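You operate a simulated robot arm through the tools that you are given. There is no shell and no other tool. Be economical: measure what you need, move in short steps, check, and stop when the job is done.

You run a simulated robot arm. Do the job below in one go: nothing can be reset, and whatever is moved stays where it is left.

TASK
Put one of the curd jars from the table top on top of the brown trivet.

Only the result counts: the job must be done as asked and must still hold three seconds after the hand-in. Knocking over, shifting, dropping, spilling or breaking anything else fails it.

THE ROBOT
A 7-joint arm with a two-finger parallel gripper, fixed in place. Base frame: the origin is at the foot of the arm, x ahead of it, y to its left, z up; the work surface is at about z = 0. Readings come in cm, rad, newtons and seconds.
With the tool pointing down near the work surface it reaches from about 24 to 62 cm from the base axis. Its first joint turns from -1.152 to 1.152 rad. Payload 2.6 kg.
The TCP is the grasp point between the finger pads, 3 cm short of the fingertips. In the tool frame z runs along the fingers and y along their closing line. Largest opening 9.4 cm; finger width 2.8, thickness 1; the body of the gripper, 5 by 9.6 cm, starts 5.5 cm behind the TCP.
Orientation is told as [roll, pitch, yaw] about the base's x, y, z axes, in that order, counted from this pose: with the fingers straight down and closing along the base's y, the tool's x points along the base's -x, its y along +y and its z along -z.

THE INTERFACE
- The arm moves only by the tool jog_arm. Its argument "rows" is a list of rows, each a list of 6 numbers: the shift along the tool's x, y, z in units of 400 mm (1.0 is 400 mm), then the turn, a rotation vector about the tool's x, y, z in units of 45 degrees (1.0 is 45 degrees). In form: [[dx, dy, dz, rx, ry, rz], ...]. A call has 1 to 10 rows; each row is the pose to reach, as a shift and turn from the pose commanded when the call began, along the tool's axes at that moment. "jaw" is the gripper command, from -1 (shut) to 1 (fully open), values between in proportion, set as the call begins (left out, the last holds). A call with a number of a shift or a turn outside -1 to 1 is refused whole. A row lasts 0.2 s, in which the tool goes at most 5 cm and 0.15 rad; a call with a longer step from one row to the next is refused whole, and so is a gripper value outside its range. A pose out of reach is approached as far as the arm can. The call stops where the force on the tool passes 40 N (or 10 N more than at its start, if that is more) or the arm is blocked; 0.2 s more then pass. The fingers move at their own pace (about 7.2 cm/s each) and stop on an object; they squeeze with about 37 N. The grip force told is the motor's: it shows also when the fingers shut on nothing. Time passes only in rows, and 0.2 s behind the last, so rows that repeat a pose let the fingers close. The reply holds the time, the measured pose of the TCP, the force on the tool along the base axes, the opening and the grip force, in the units named above and with some noise, and new pictures: "views" is both (left out), scene, wrist or none.
- Cameras (640 x 400 px; columns grow to the right, rows downward): "scene" is fixed at [4.43, 44.42, 55.62]; the picture's right is [-0.65, -0.76, 0.00], its down [-0.50, 0.43, -0.76] and it looks along [0.57, -0.49, -0.66] (base axes); focal length 282 px, centre (320, 200). "wrist" rides on the gripper at [7.6, 1.4, -10.2] in the tool frame; the picture's right is [-0.18, 0.98, 0.00], its down [-0.75, -0.14, -0.64] and it looks along [-0.63, -0.12, 0.77] (tool axes); focal length 243 px, centre (320, 200). There is no depth. A picture from a camera that has moved, and an enlarged one, comes with that camera's place and axes in the base frame and with its lens.
- zoom(camera, box): a new picture of the part [left, top, right, bottom] of that camera's present view, enlarged. It takes no simulated time.
- job_done(): hands the job in; it is judged then, once.

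Work in short steps. Places have to be worked out from the pictures, the camera data and where the tool is seen: move nearer, look again, correct. Check each grasp and each placing, and mend what went wrong. You have 90 turns and 170 pictures in all, those below and enlarged ones among them. Open the gripper and draw the arm clear of the work before you hand the job in, unless the task says otherwise; then end with one line.

The tools are called after "Call:" as a command line: name --pt "numbers of a row" for each row, then --argument value for the rest, lists and objects as JSON in quotes. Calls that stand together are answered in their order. jog_arm: Moves the arm, as the interface text tells. Its arguments: {"type":"object","properties":{"rows":{"type":"array"},"jaw":{"type":"number"},"views":{"type":"string","enum":["both","scene","wrist","none"]}},"required":["rows"]} The other tools are called the same way: zoom (camera, box) takes an enlarged picture of a part of a camera's view; job_done () hands the job in.

At the start:

```text
time: 0.0
position: [42.61, -4.21, 33.38]
ee_rot: [0.0, 0.001, 0.001]
ft_force: [0.3, -0.9, -0.4]
grip_width: 9.39
grip_force: 0.1
```

scene: 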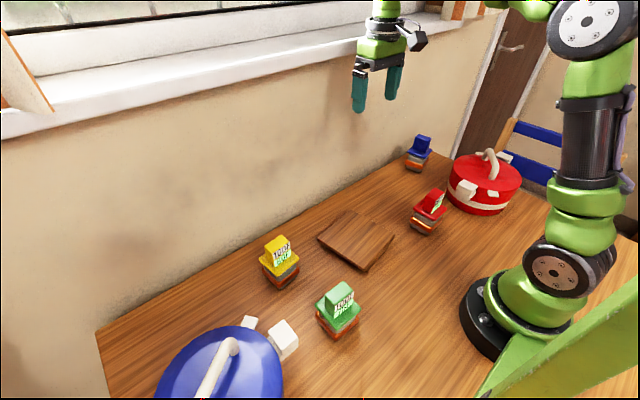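
wrist: 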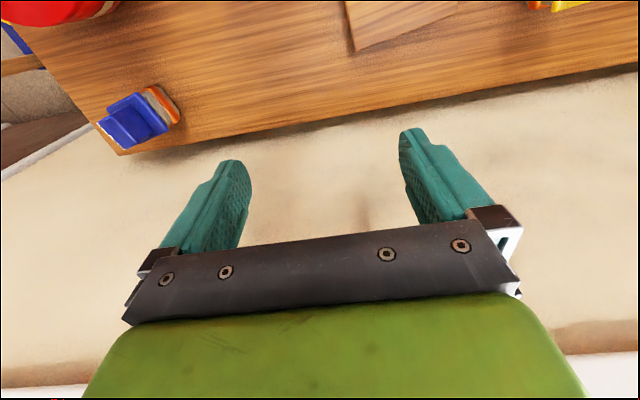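

The table shows four small jars with different lids, a brown trivet and two pots. I'll zoom in to tell the jars apart.

Call:
zoom --camera "scene" --box '[240, 210, 400, 350]'

Call:
zoom --camera "scene" --box '[380, 120, 540, 250]'

```text
2.86 times, centred on (320, 280) of scene
camera zoom: at [4.43, 44.42, 55.62], right [-0.65, -0.76, 0.0], down [-0.5, 0.43, -0.76], along [0.57, -0.49, -0.66], focal length 804 px, centre (320, -29)
```

zoom: 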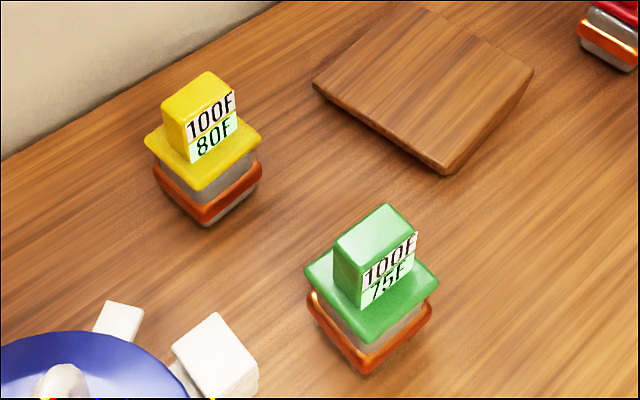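

```text
3.08 times, centred on (460, 185) of scene
camera zoom: at [4.43, 44.42, 55.62], right [-0.65, -0.76, 0.0], down [-0.5, 0.43, -0.76], along [0.57, -0.49, -0.66], focal length 866 px, centre (-111, 246)
```

zoom: 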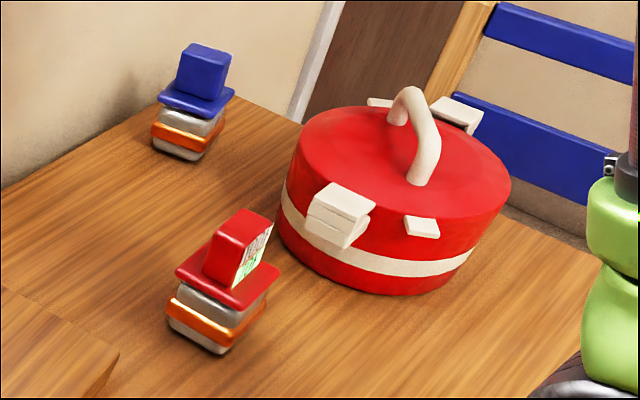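

I'll read the labels more closely.

Call:
zoom --camera "scene" --box '[256, 228, 306, 293]'

Call:
zoom --camera "scene" --box '[308, 275, 368, 345]'

Call:
zoom --camera "scene" --box '[405, 180, 455, 240]'

Call:
zoom --camera "scene" --box '[395, 125, 445, 180]'

```text
6.15 times, centred on (281, 260) of scene
camera zoom: at [4.43, 44.42, 55.62], right [-0.65, -0.76, 0.0], down [-0.5, 0.43, -0.76], along [0.57, -0.49, -0.66], focal length 1732 px, centre (560, -172)
```

zoom: 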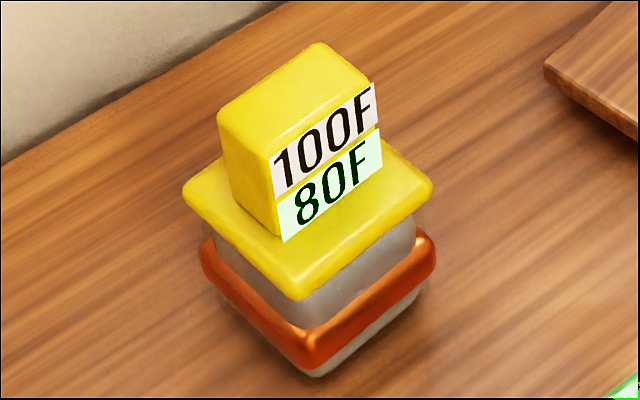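

```text
5.71 times, centred on (338, 310) of scene
camera zoom: at [4.43, 44.42, 55.62], right [-0.65, -0.76, 0.0], down [-0.5, 0.43, -0.76], along [0.57, -0.49, -0.66], focal length 1608 px, centre (217, -429)
```

zoom: 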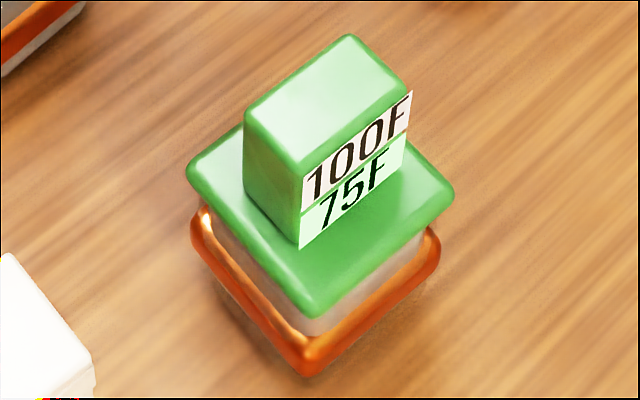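

```text
6.67 times, centred on (430, 210) of scene
camera zoom: at [4.43, 44.42, 55.62], right [-0.65, -0.76, 0.0], down [-0.5, 0.43, -0.76], along [0.57, -0.49, -0.66], focal length 1877 px, centre (-413, 133)
```

zoom: 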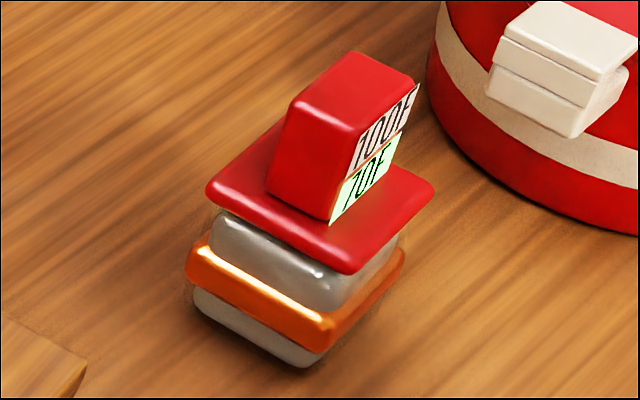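

```text
7.27 times, centred on (420, 152) of scene
camera zoom: at [4.43, 44.42, 55.62], right [-0.65, -0.76, 0.0], down [-0.5, 0.43, -0.76], along [0.57, -0.49, -0.66], focal length 2047 px, centre (-407, 546)
```

zoom: 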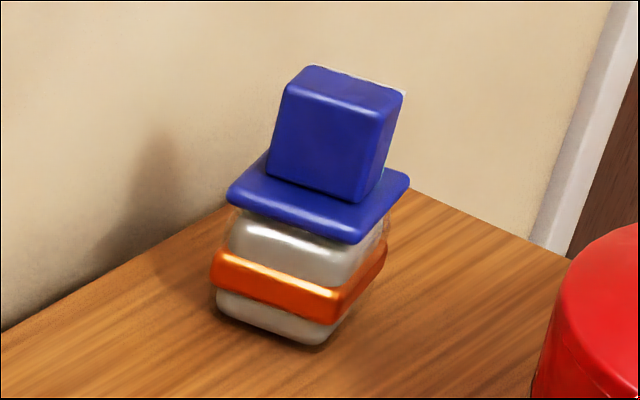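

All four are the same kind of jar, so any of them should do. I choose the yellow one, about (38, 29), with the trivet at about (33.5, 7.7). First I move to a high viewing pose short of the jar.

Call:
jog_arm --pt "0.035 0.08 0.033 0 0 0" --pt "0.07 0.16 0.066 0 0 0" --pt "0.105 0.24 0.1 0 0 0" --pt "0.14 0.32 0.133 0 0 0" --pt "0.175 0.4 0.166 0 0 0" --pt "0.21 0.48 0.2 0 0 0" --pt "0.245 0.56 0.233 0 0 0" --pt "0.28 0.64 0.266 0 0 0" --pt "0.315 0.72 0.3 0 0 0" --pt "0.315 0.8 0.3 0 0 0" --jaw 1

```text
time: 2.2
position: [29.95, 27.64, 21.31]
ee_rot: [0.001, 0.001, 0.001]
ft_force: [-0.1, 0.6, 0.5]
grip_width: 9.4
grip_force: 0.0
camera wrist: at [22.31, 29.11, 31.64], right [0.18, 0.98, 0.0], down [0.75, -0.14, 0.64], along [0.63, -0.12, -0.77], focal length 243 px, centre (320, 200)
```

scene: 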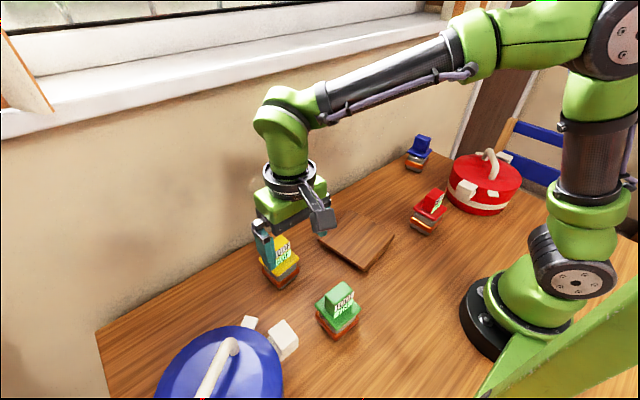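
wrist: 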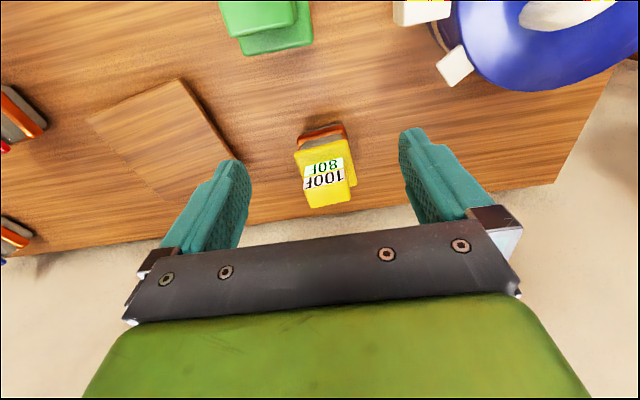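

The yellow jar sits between the fingers in view. I'll zoom in to get its centre, size and orientation, and also the trivet.

Call:
zoom --camera "wrist" --box '[260, 100, 400, 220]'

Call:
zoom --camera "scene" --box '[310, 200, 400, 280]'

```text
3.33 times, centred on (330, 160) of wrist
camera zoom: at [22.31, 29.11, 31.64], right [0.18, 0.98, 0.0], down [0.75, -0.14, 0.64], along [0.63, -0.12, -0.77], focal length 809 px, centre (287, 333)
```

zoom: 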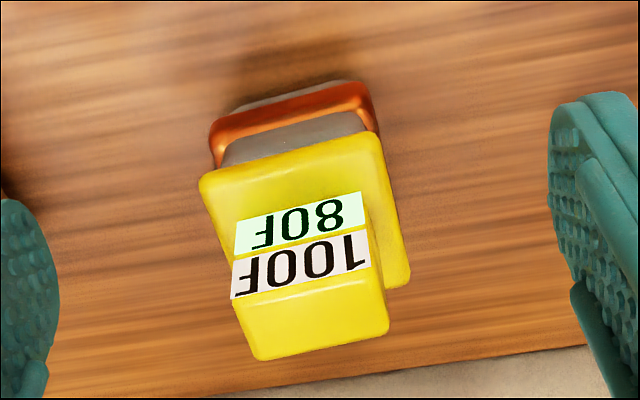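

```text
5.00 times, centred on (355, 240) of scene
camera zoom: at [4.43, 44.42, 55.62], right [-0.65, -0.76, 0.0], down [-0.5, 0.43, -0.76], along [0.57, -0.49, -0.66], focal length 1407 px, centre (145, 0)
```

zoom: 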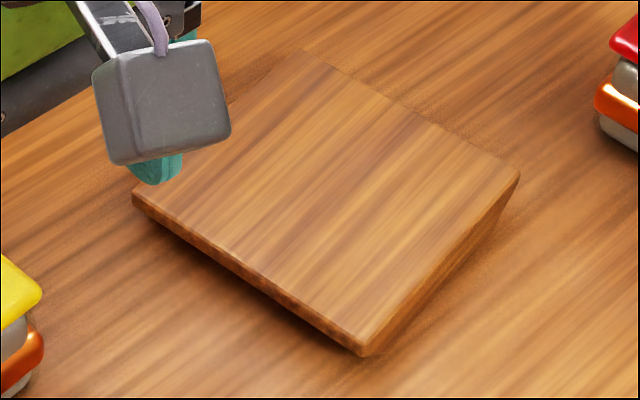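

Triangulating both views puts the jar's lid flange at about (38.4, 27.0), 6.2 cm wide, z about 6.5, turned about +5°. The knob top is near 11. I move above it with that yaw.

Call:
jog_arm --pt "-0.07 -0.005 0.03 0 0 -0.037" --pt "-0.14 -0.01 0.07 0 0 -0.074" --pt "-0.209 -0.015 0.1075 0 0 -0.111" --pt "-0.209 -0.015 0.1075 0 0 -0.111"

```text
time: 3.2
position: [38.29, 27.1, 17.2]
ee_rot: [0.001, 0.0, 0.089]
ft_force: [0.0, 0.0, -0.2]
grip_width: 9.39
grip_force: 0.0
camera wrist: at [30.62, 27.85, 27.5], right [0.1, 1.0, 0.0], down [0.76, -0.07, 0.64], along [0.64, -0.06, -0.77], focal length 243 px, centre (320, 200)
```

scene: 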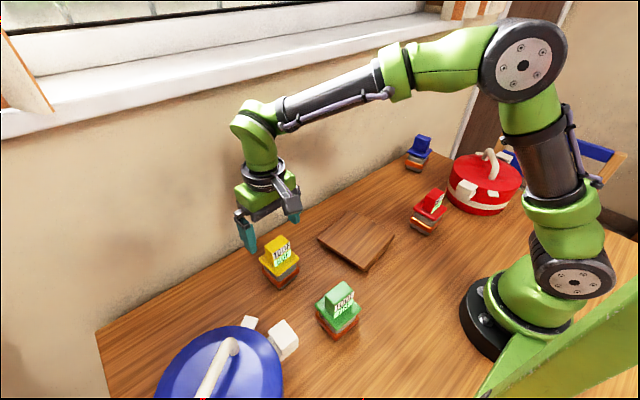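
wrist: 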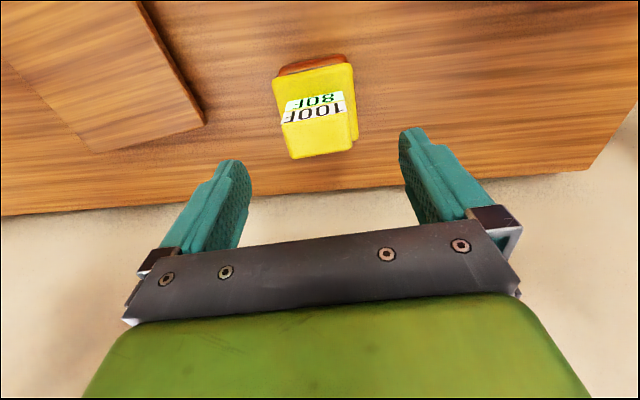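

I'll zoom in to refine the jar's position and yaw from here.

Call:
zoom --camera "wrist" --box '[250, 40, 390, 170]'

```text
3.08 times, centred on (320, 105) of wrist
camera zoom: at [30.62, 27.85, 27.5], right [0.1, 1.0, 0.0], down [0.76, -0.07, 0.64], along [0.64, -0.06, -0.77], focal length 746 px, centre (320, 492)
```

zoom: 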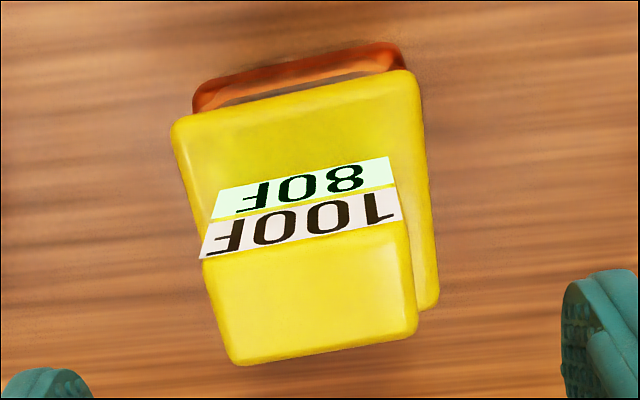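

The measurements agree: flange centre about (38.0, 27.05), yaw 5°, flange z about 7, knob top about 11.8. I descend to TCP z about 7.2, so the hand stays clear of the knob.

Call:
jog_arm --pt "0.006 0 0.05 0 0 0" --pt "0.006 0 0.1 0 0 0" --pt "0.006 0 0.15 0 0 0" --pt "0.006 0 0.19 0 0 0" --pt "0.006 0 0.22 0 0 0" --pt "0.006 0 0.25 0 0 0"

```text
time: 4.6
position: [37.95, 27.18, 7.06]
ee_rot: [0.001, 0.001, 0.088]
ft_force: [0.4, 0.1, -0.1]
grip_width: 9.4
grip_force: 0.0
camera wrist: at [30.29, 27.9, 17.41], right [0.1, 1.0, 0.0], down [0.76, -0.07, 0.64], along [0.64, -0.06, -0.77], focal length 243 px, centre (320, 200)
```

scene: 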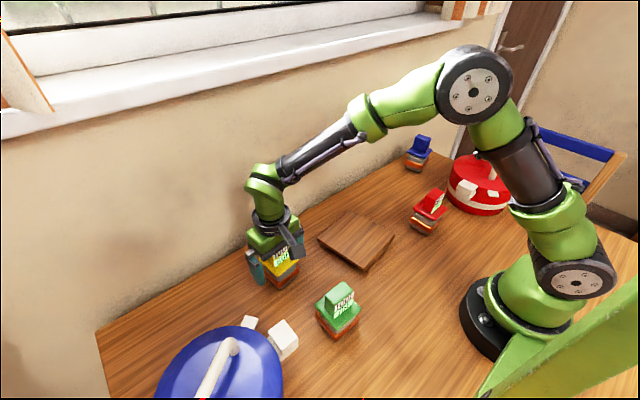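
wrist: 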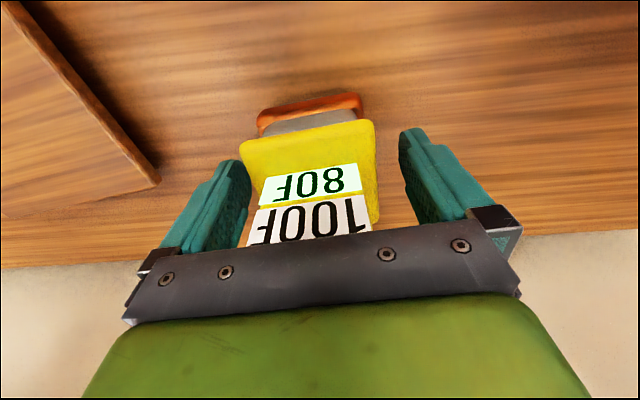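

The jar is about 0.4 cm nearer the left finger, so I shift toward −y to centre it and then close.

Call:
jog_arm --pt "0 -0.005 0 0 0 0" --pt "0 -0.01 0 0 0 0" --views "none"

Call:
jog_arm --pt "0 0 0 0 0 0" --pt "0 0 0 0 0 0" --pt "0 0 0 0 0 0" --pt "0 0 0 0 0 0" --jaw -1

```text
time: 5.2
position: [38.1, 26.74, 6.98]
ee_rot: [0.001, 0.0, 0.088]
ft_force: [0.7, -0.3, 0.2]
grip_width: 9.39
grip_force: 0.2
```

```text
time: 6.2
position: [38.0, 26.74, 7.14]
ee_rot: [-0.001, 0.001, 0.087]
ft_force: [-0.8, 0.3, 1.3]
grip_width: 6.61
grip_force: 37.2
camera wrist: at [30.32, 27.46, 17.43], right [0.1, 1.0, 0.0], down [0.76, -0.08, 0.64], along [0.64, -0.06, -0.77], focal length 243 px, centre (320, 200)
```

scene: 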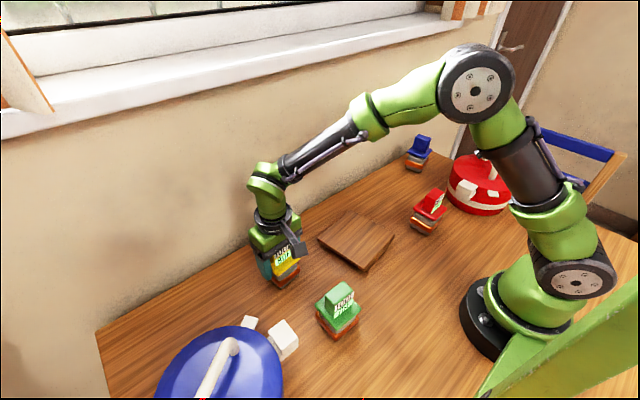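
wrist: 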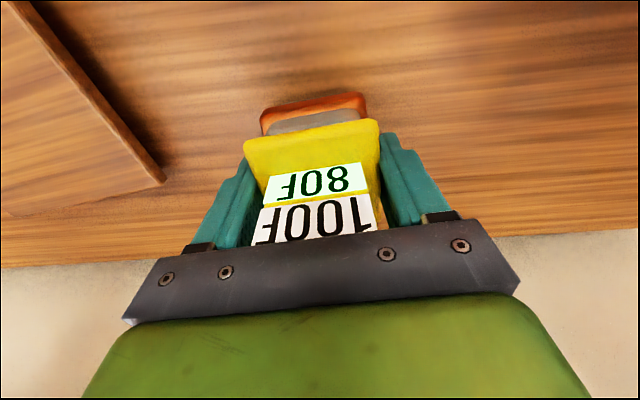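

The fingers hold the flange at 6.6 cm with full force. I lift it a little and check that the whole jar comes up.

Call:
jog_arm --pt "0 0 -0.03 0 0 0" --pt "0 0 -0.07 0 0 0" --pt "0 0 -0.12 0 0 0" --pt "0 0 -0.17 0 0 0" --pt "0 0 -0.17 0 0 0"

```text
time: 7.4
position: [37.97, 26.72, 13.82]
ee_rot: [0.0, -0.001, 0.088]
ft_force: [1.3, 0.0, -1.5]
grip_width: 6.58
grip_force: 37.1
camera wrist: at [30.37, 27.45, 24.28], right [0.1, 1.0, 0.0], down [0.76, -0.07, 0.64], along [0.64, -0.06, -0.77], focal length 243 px, centre (320, 200)
```

scene: 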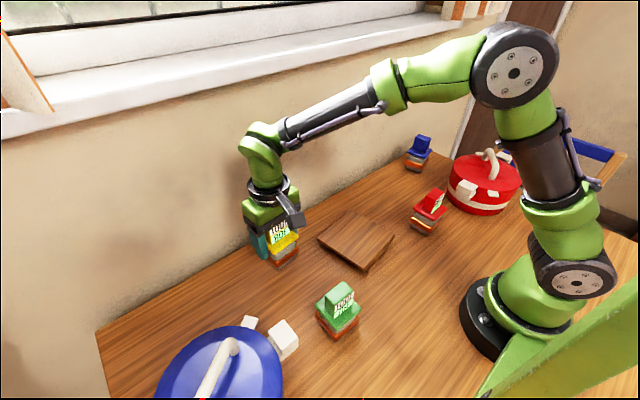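
wrist: 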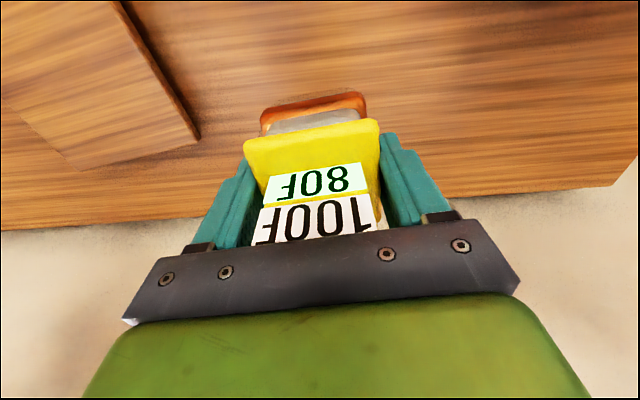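

The whole jar is up, and the force is small. The trivet's centre works out at about (34.2, 6.8), roughly 13 cm across. I carry the jar over it.

Call:
jog_arm --pt "0.01 -0.04 0 0 0 0" --pt "0.03 -0.11 0 0 0 0" --pt "0.055 -0.19 0 0 0 0" --pt "0.08 -0.28 0 0 0 0" --pt "0.105 -0.36 0 0 0 0" --pt "0.125 -0.43 0 0 0 0" --pt "0.138 -0.487 0 0 0 0" --pt "0.138 -0.487 0 0 0 0"

```text
time: 9.2
position: [34.14, 6.79, 13.78]
ee_rot: [-0.001, -0.001, 0.088]
ft_force: [0.1, 0.2, -1.5]
grip_width: 6.63
grip_force: 37.0
camera wrist: at [26.52, 7.52, 24.22], right [0.1, 1.0, 0.0], down [0.76, -0.07, 0.64], along [0.64, -0.06, -0.77], focal length 243 px, centre (320, 200)
```

scene: 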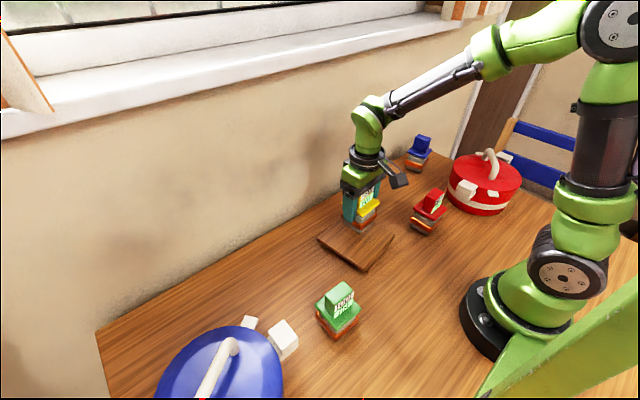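
wrist: 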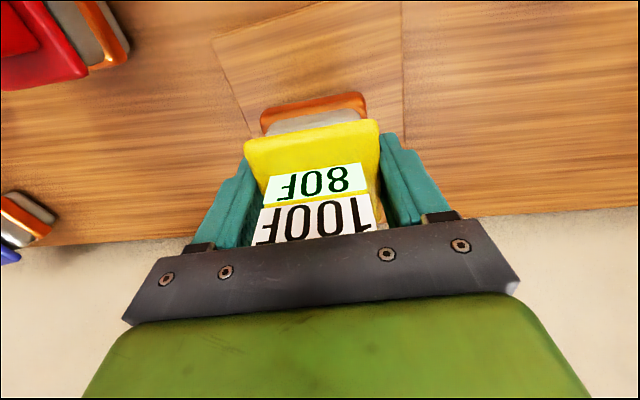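

The trivet's near edge seen by the wrist camera confirms its centre at about (34.4, 7), so the jar is over it. I lower to TCP z about 9.6 and then check.

Call:
jog_arm --pt "0 0 0.03 0 0 0" --pt "0 0 0.06 0 0 0" --pt "0 0 0.085 0 0 0" --pt "0 0 0.105 0 0 0"

Call:
zoom --camera "scene" --box '[310, 180, 410, 280]'

```text
time: 10.2
position: [34.43, 6.91, 9.75]
ee_rot: [0.0, -0.008, 0.087]
ft_force: [-8.5, -1.5, 31.1]
grip_width: 6.63
grip_force: 37.1
camera wrist: at [26.63, 7.6, 20.17], right [0.1, 1.0, 0.0], down [0.76, -0.08, 0.65], along [0.64, -0.06, -0.76], focal length 243 px, centre (320, 200)
```

scene: 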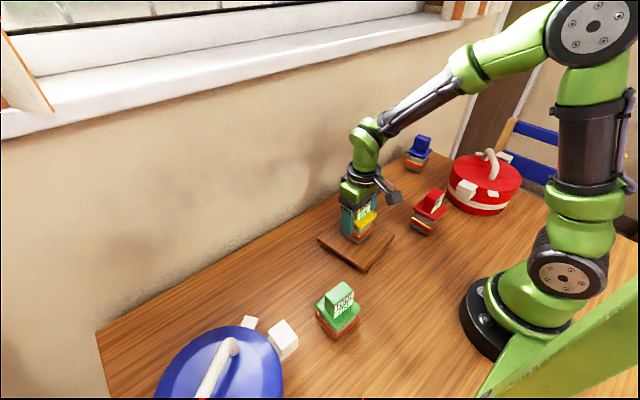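
wrist: 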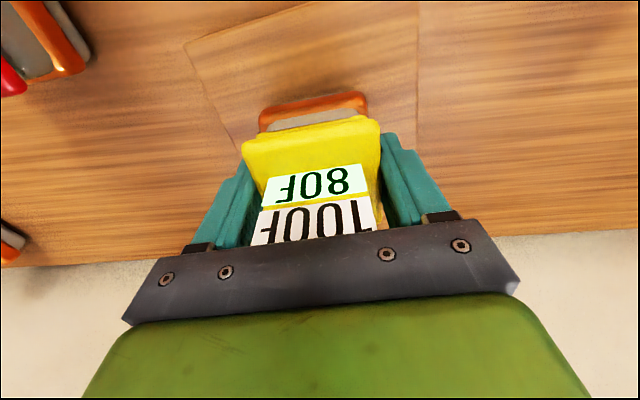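

```text
4.00 times, centred on (360, 230) of scene
camera zoom: at [4.42, 44.42, 55.62], right [-0.65, -0.76, 0.0], down [-0.5, 0.43, -0.76], along [0.57, -0.49, -0.66], focal length 1126 px, centre (160, 80)
```

zoom: 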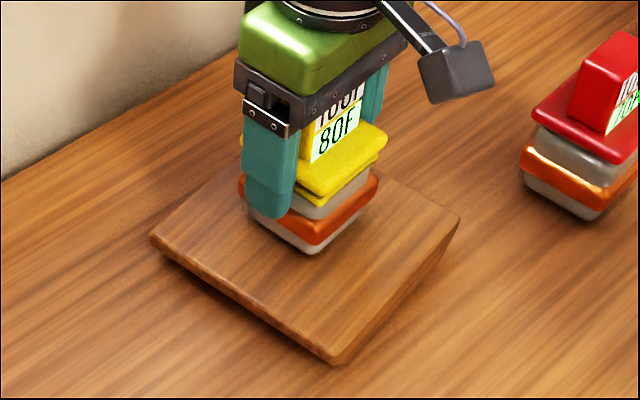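

The jar touched the trivet (31 N at z 9.75). The lid looks slightly stepped, so I ease off the pressure and look closely.

Call:
jog_arm --pt "0 0 -0.003 0 0 0" --pt "0 0 -0.004 0 0 0" --views "none"

Call:
zoom --camera "wrist" --box '[220, 70, 420, 250]'

Call:
zoom --camera "scene" --box '[335, 190, 395, 250]'

```text
time: 10.8
position: [34.47, 6.82, 9.84]
ee_rot: [-0.001, -0.004, 0.087]
ft_force: [6.7, 0.4, 12.6]
grip_width: 6.62
grip_force: 37.3
```

```text
2.22 times, centred on (320, 160) of wrist
camera zoom: at [26.64, 7.6, 20.19], right [0.1, 1.0, 0.0], down [0.76, -0.07, 0.65], along [0.64, -0.06, -0.76], focal length 539 px, centre (320, 289)
```

zoom: 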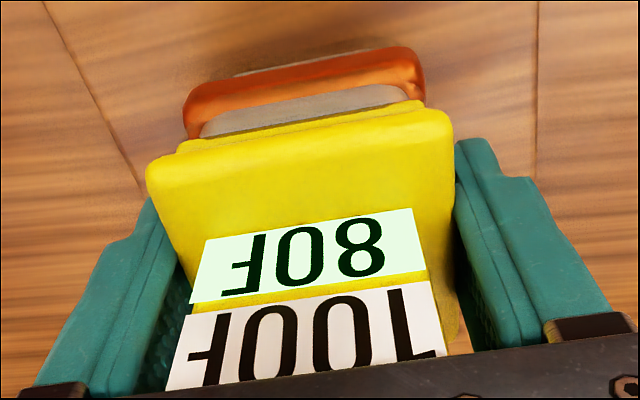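

```text
6.67 times, centred on (365, 220) of scene
camera zoom: at [4.42, 44.42, 55.62], right [-0.65, -0.76, 0.0], down [-0.5, 0.43, -0.76], along [0.57, -0.49, -0.66], focal length 1877 px, centre (20, 67)
```

zoom: 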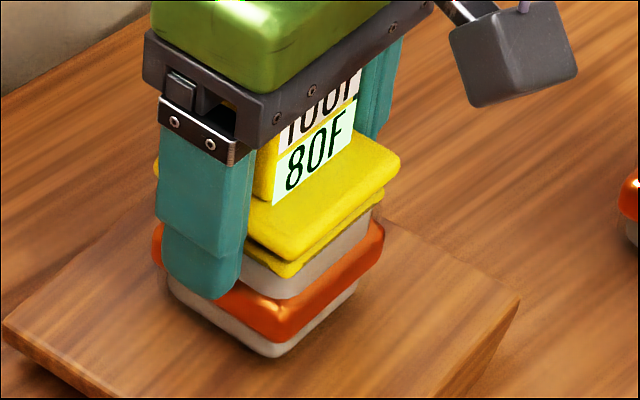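

The lid has shifted slightly relative to the rim while the arm was pressed (x is 34.47 against the commanded 34.15). I relieve the remaining pressure and look again before releasing.

Call:
jog_arm --pt "0 0 -0.002 0 0 0" --pt "0 0 -0.003 0 0 0" --pt "0 0 -0.003 0 0 0" --views "none"

Call:
zoom --camera "wrist" --box '[220, 70, 420, 250]'

Call:
zoom --camera "scene" --box '[335, 190, 395, 250]'

```text
time: 11.6
position: [34.09, 6.89, 9.74]
ee_rot: [0.001, 0.004, 0.086]
ft_force: [0.4, 0.4, 0.4]
grip_width: 6.63
grip_force: 37.4
```

```text
2.22 times, centred on (320, 160) of wrist
camera zoom: at [26.48, 7.56, 20.26], right [0.1, 1.0, 0.0], down [0.77, -0.07, 0.64], along [0.64, -0.06, -0.77], focal length 539 px, centre (320, 289)
```

zoom: 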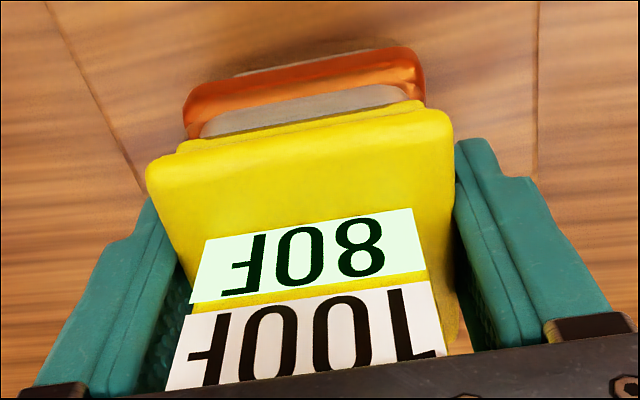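

```text
6.67 times, centred on (365, 220) of scene
camera zoom: at [4.43, 44.42, 55.62], right [-0.65, -0.76, 0.0], down [-0.5, 0.43, -0.76], along [0.57, -0.49, -0.66], focal length 1877 px, centre (20, 67)
```

zoom: 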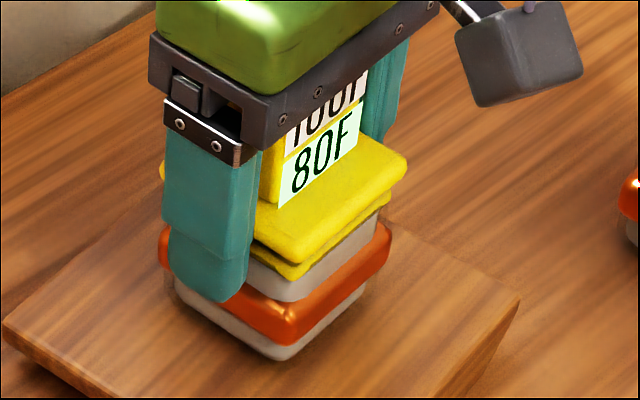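

The force is now near zero with the jar resting on the trivet. I open the jaws gently.

Call:
jog_arm --pt "0 0 0 0 0 0" --pt "0 0 0 0 0 0" --pt "0 0 0 0 0 0" --jaw 0.8

Call:
zoom --camera "scene" --box '[335, 190, 395, 250]'

Call:
zoom --camera "wrist" --box '[220, 70, 420, 250]'

```text
time: 12.4
position: [34.24, 6.93, 9.89]
ee_rot: [0.0, 0.0, 0.086]
ft_force: [-0.1, 0.2, -0.3]
grip_width: 8.46
grip_force: 0.0
camera wrist: at [26.54, 7.57, 20.32], right [0.1, 1.0, 0.0], down [0.76, -0.07, 0.64], along [0.64, -0.06, -0.77], focal length 243 px, centre (320, 200)
```

scene: 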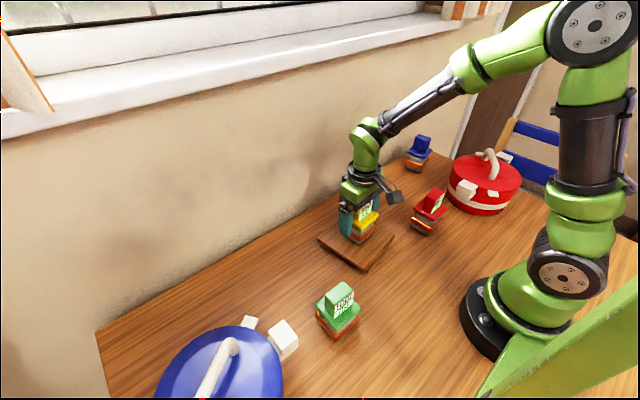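
wrist: 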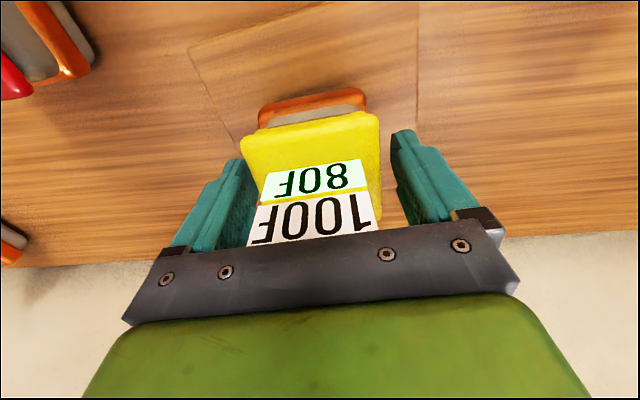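

```text
6.67 times, centred on (365, 220) of scene
camera zoom: at [4.43, 44.42, 55.62], right [-0.65, -0.76, 0.0], down [-0.5, 0.43, -0.76], along [0.57, -0.49, -0.66], focal length 1877 px, centre (20, 67)
```

zoom: 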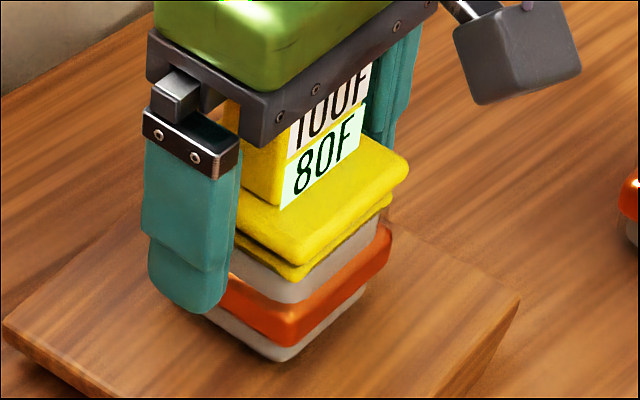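

```text
2.22 times, centred on (320, 160) of wrist
camera zoom: at [26.54, 7.57, 20.32], right [0.1, 1.0, 0.0], down [0.76, -0.07, 0.64], along [0.64, -0.06, -0.77], focal length 539 px, centre (320, 289)
```

zoom: 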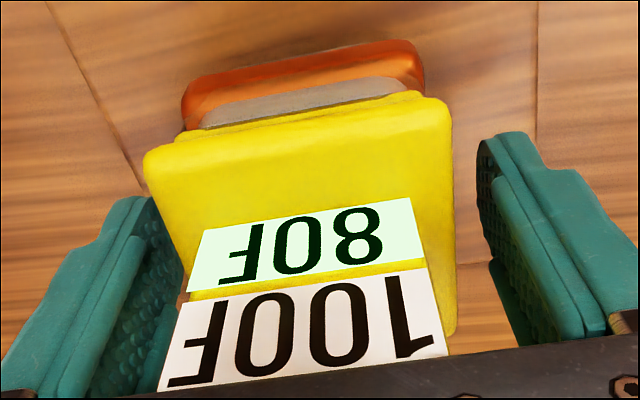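

The jar stands upright on the trivet and is free of the fingers. I open fully and rise straight up.

Call:
jog_arm --pt "0 0 0 0 0 0" --pt "0 0 -0.03 0 0 0" --pt "0 0 -0.08 0 0 0" --pt "0 0 -0.15 0 0 0" --pt "0 0 -0.25 0 0 0" --pt "0 0 -0.35 0 0 0" --pt "0 0 -0.4 0 0 0" --jaw 1

Call:
zoom --camera "scene" --box '[310, 170, 410, 280]'

```text
time: 14.0
position: [34.12, 6.84, 25.91]
ee_rot: [0.0, 0.001, 0.09]
ft_force: [0.3, 0.6, -0.2]
grip_width: 9.38
grip_force: 0.1
camera wrist: at [26.56, 7.57, 36.27], right [0.1, 1.0, 0.0], down [0.76, -0.07, 0.64], along [0.64, -0.06, -0.77], focal length 243 px, centre (320, 200)
```

scene: 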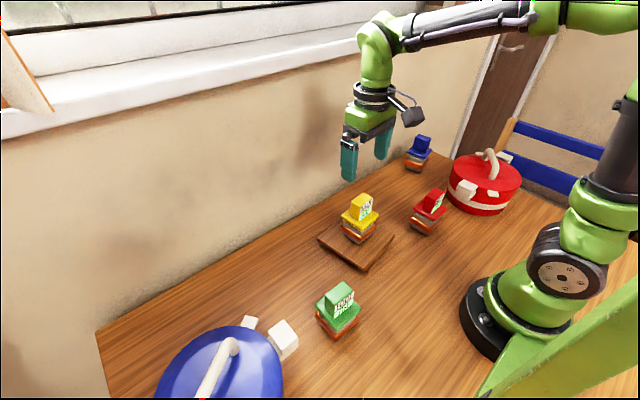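
wrist: 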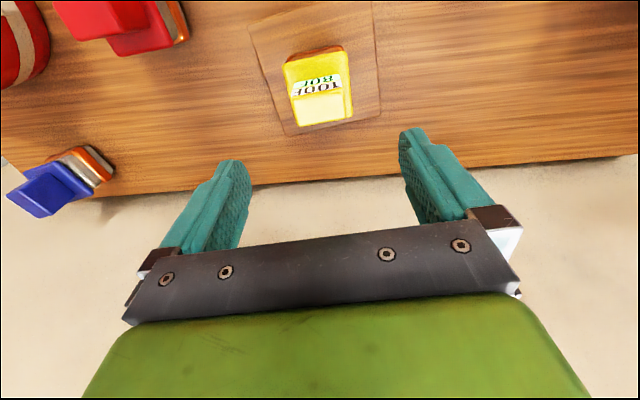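

```text
3.64 times, centred on (360, 225) of scene
camera zoom: at [4.43, 44.42, 55.62], right [-0.65, -0.76, 0.0], down [-0.5, 0.43, -0.76], along [0.57, -0.49, -0.66], focal length 1024 px, centre (174, 109)
```

zoom: 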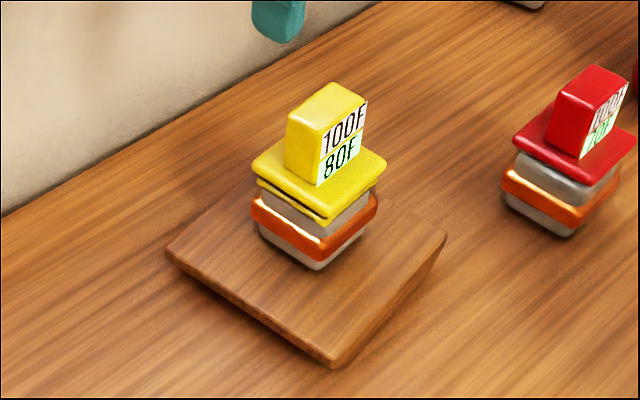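

The jar is standing on the trivet and the other objects are unmoved. One last close look at the lid.

Call:
zoom --camera "scene" --box '[335, 185, 385, 250]'

Call:
zoom --camera "wrist" --box '[270, 30, 370, 140]'

```text
6.15 times, centred on (360, 218) of scene
camera zoom: at [4.43, 44.42, 55.62], right [-0.65, -0.76, 0.0], down [-0.5, 0.43, -0.76], along [0.57, -0.49, -0.66], focal length 1732 px, centre (74, 92)
```

zoom: 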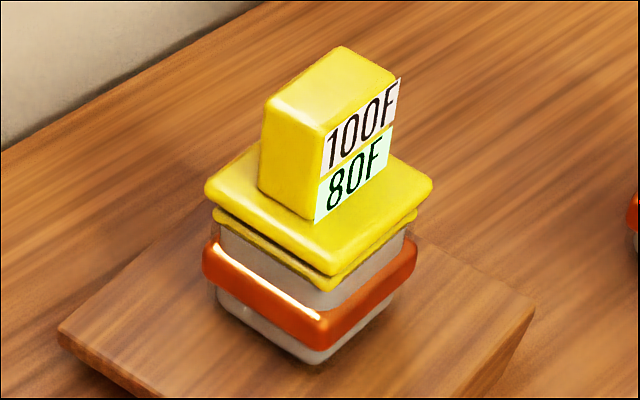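

```text
3.64 times, centred on (320, 85) of wrist
camera zoom: at [26.56, 7.57, 36.27], right [0.1, 1.0, 0.0], down [0.76, -0.07, 0.64], along [0.64, -0.06, -0.77], focal length 882 px, centre (320, 618)
```

zoom: 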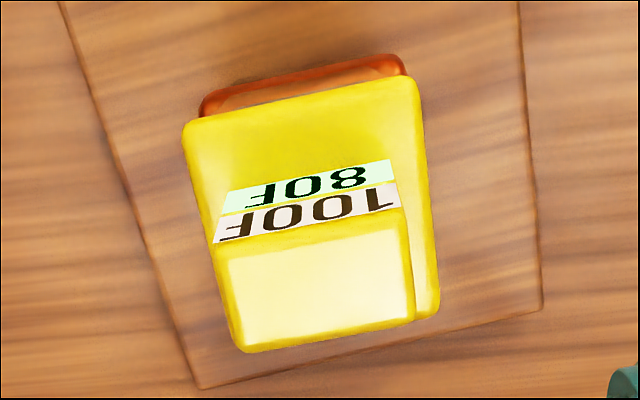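

The jar is upright and steady near the trivet's centre, with its lid on. The gripper is open and clear, so I hand in.

Call:
job_done

```text
The job is handed in.
```

The yellow-lidded curd jar is standing upright on the brown trivet, the other objects look undisturbed, and the arm is clear with the gripper open.
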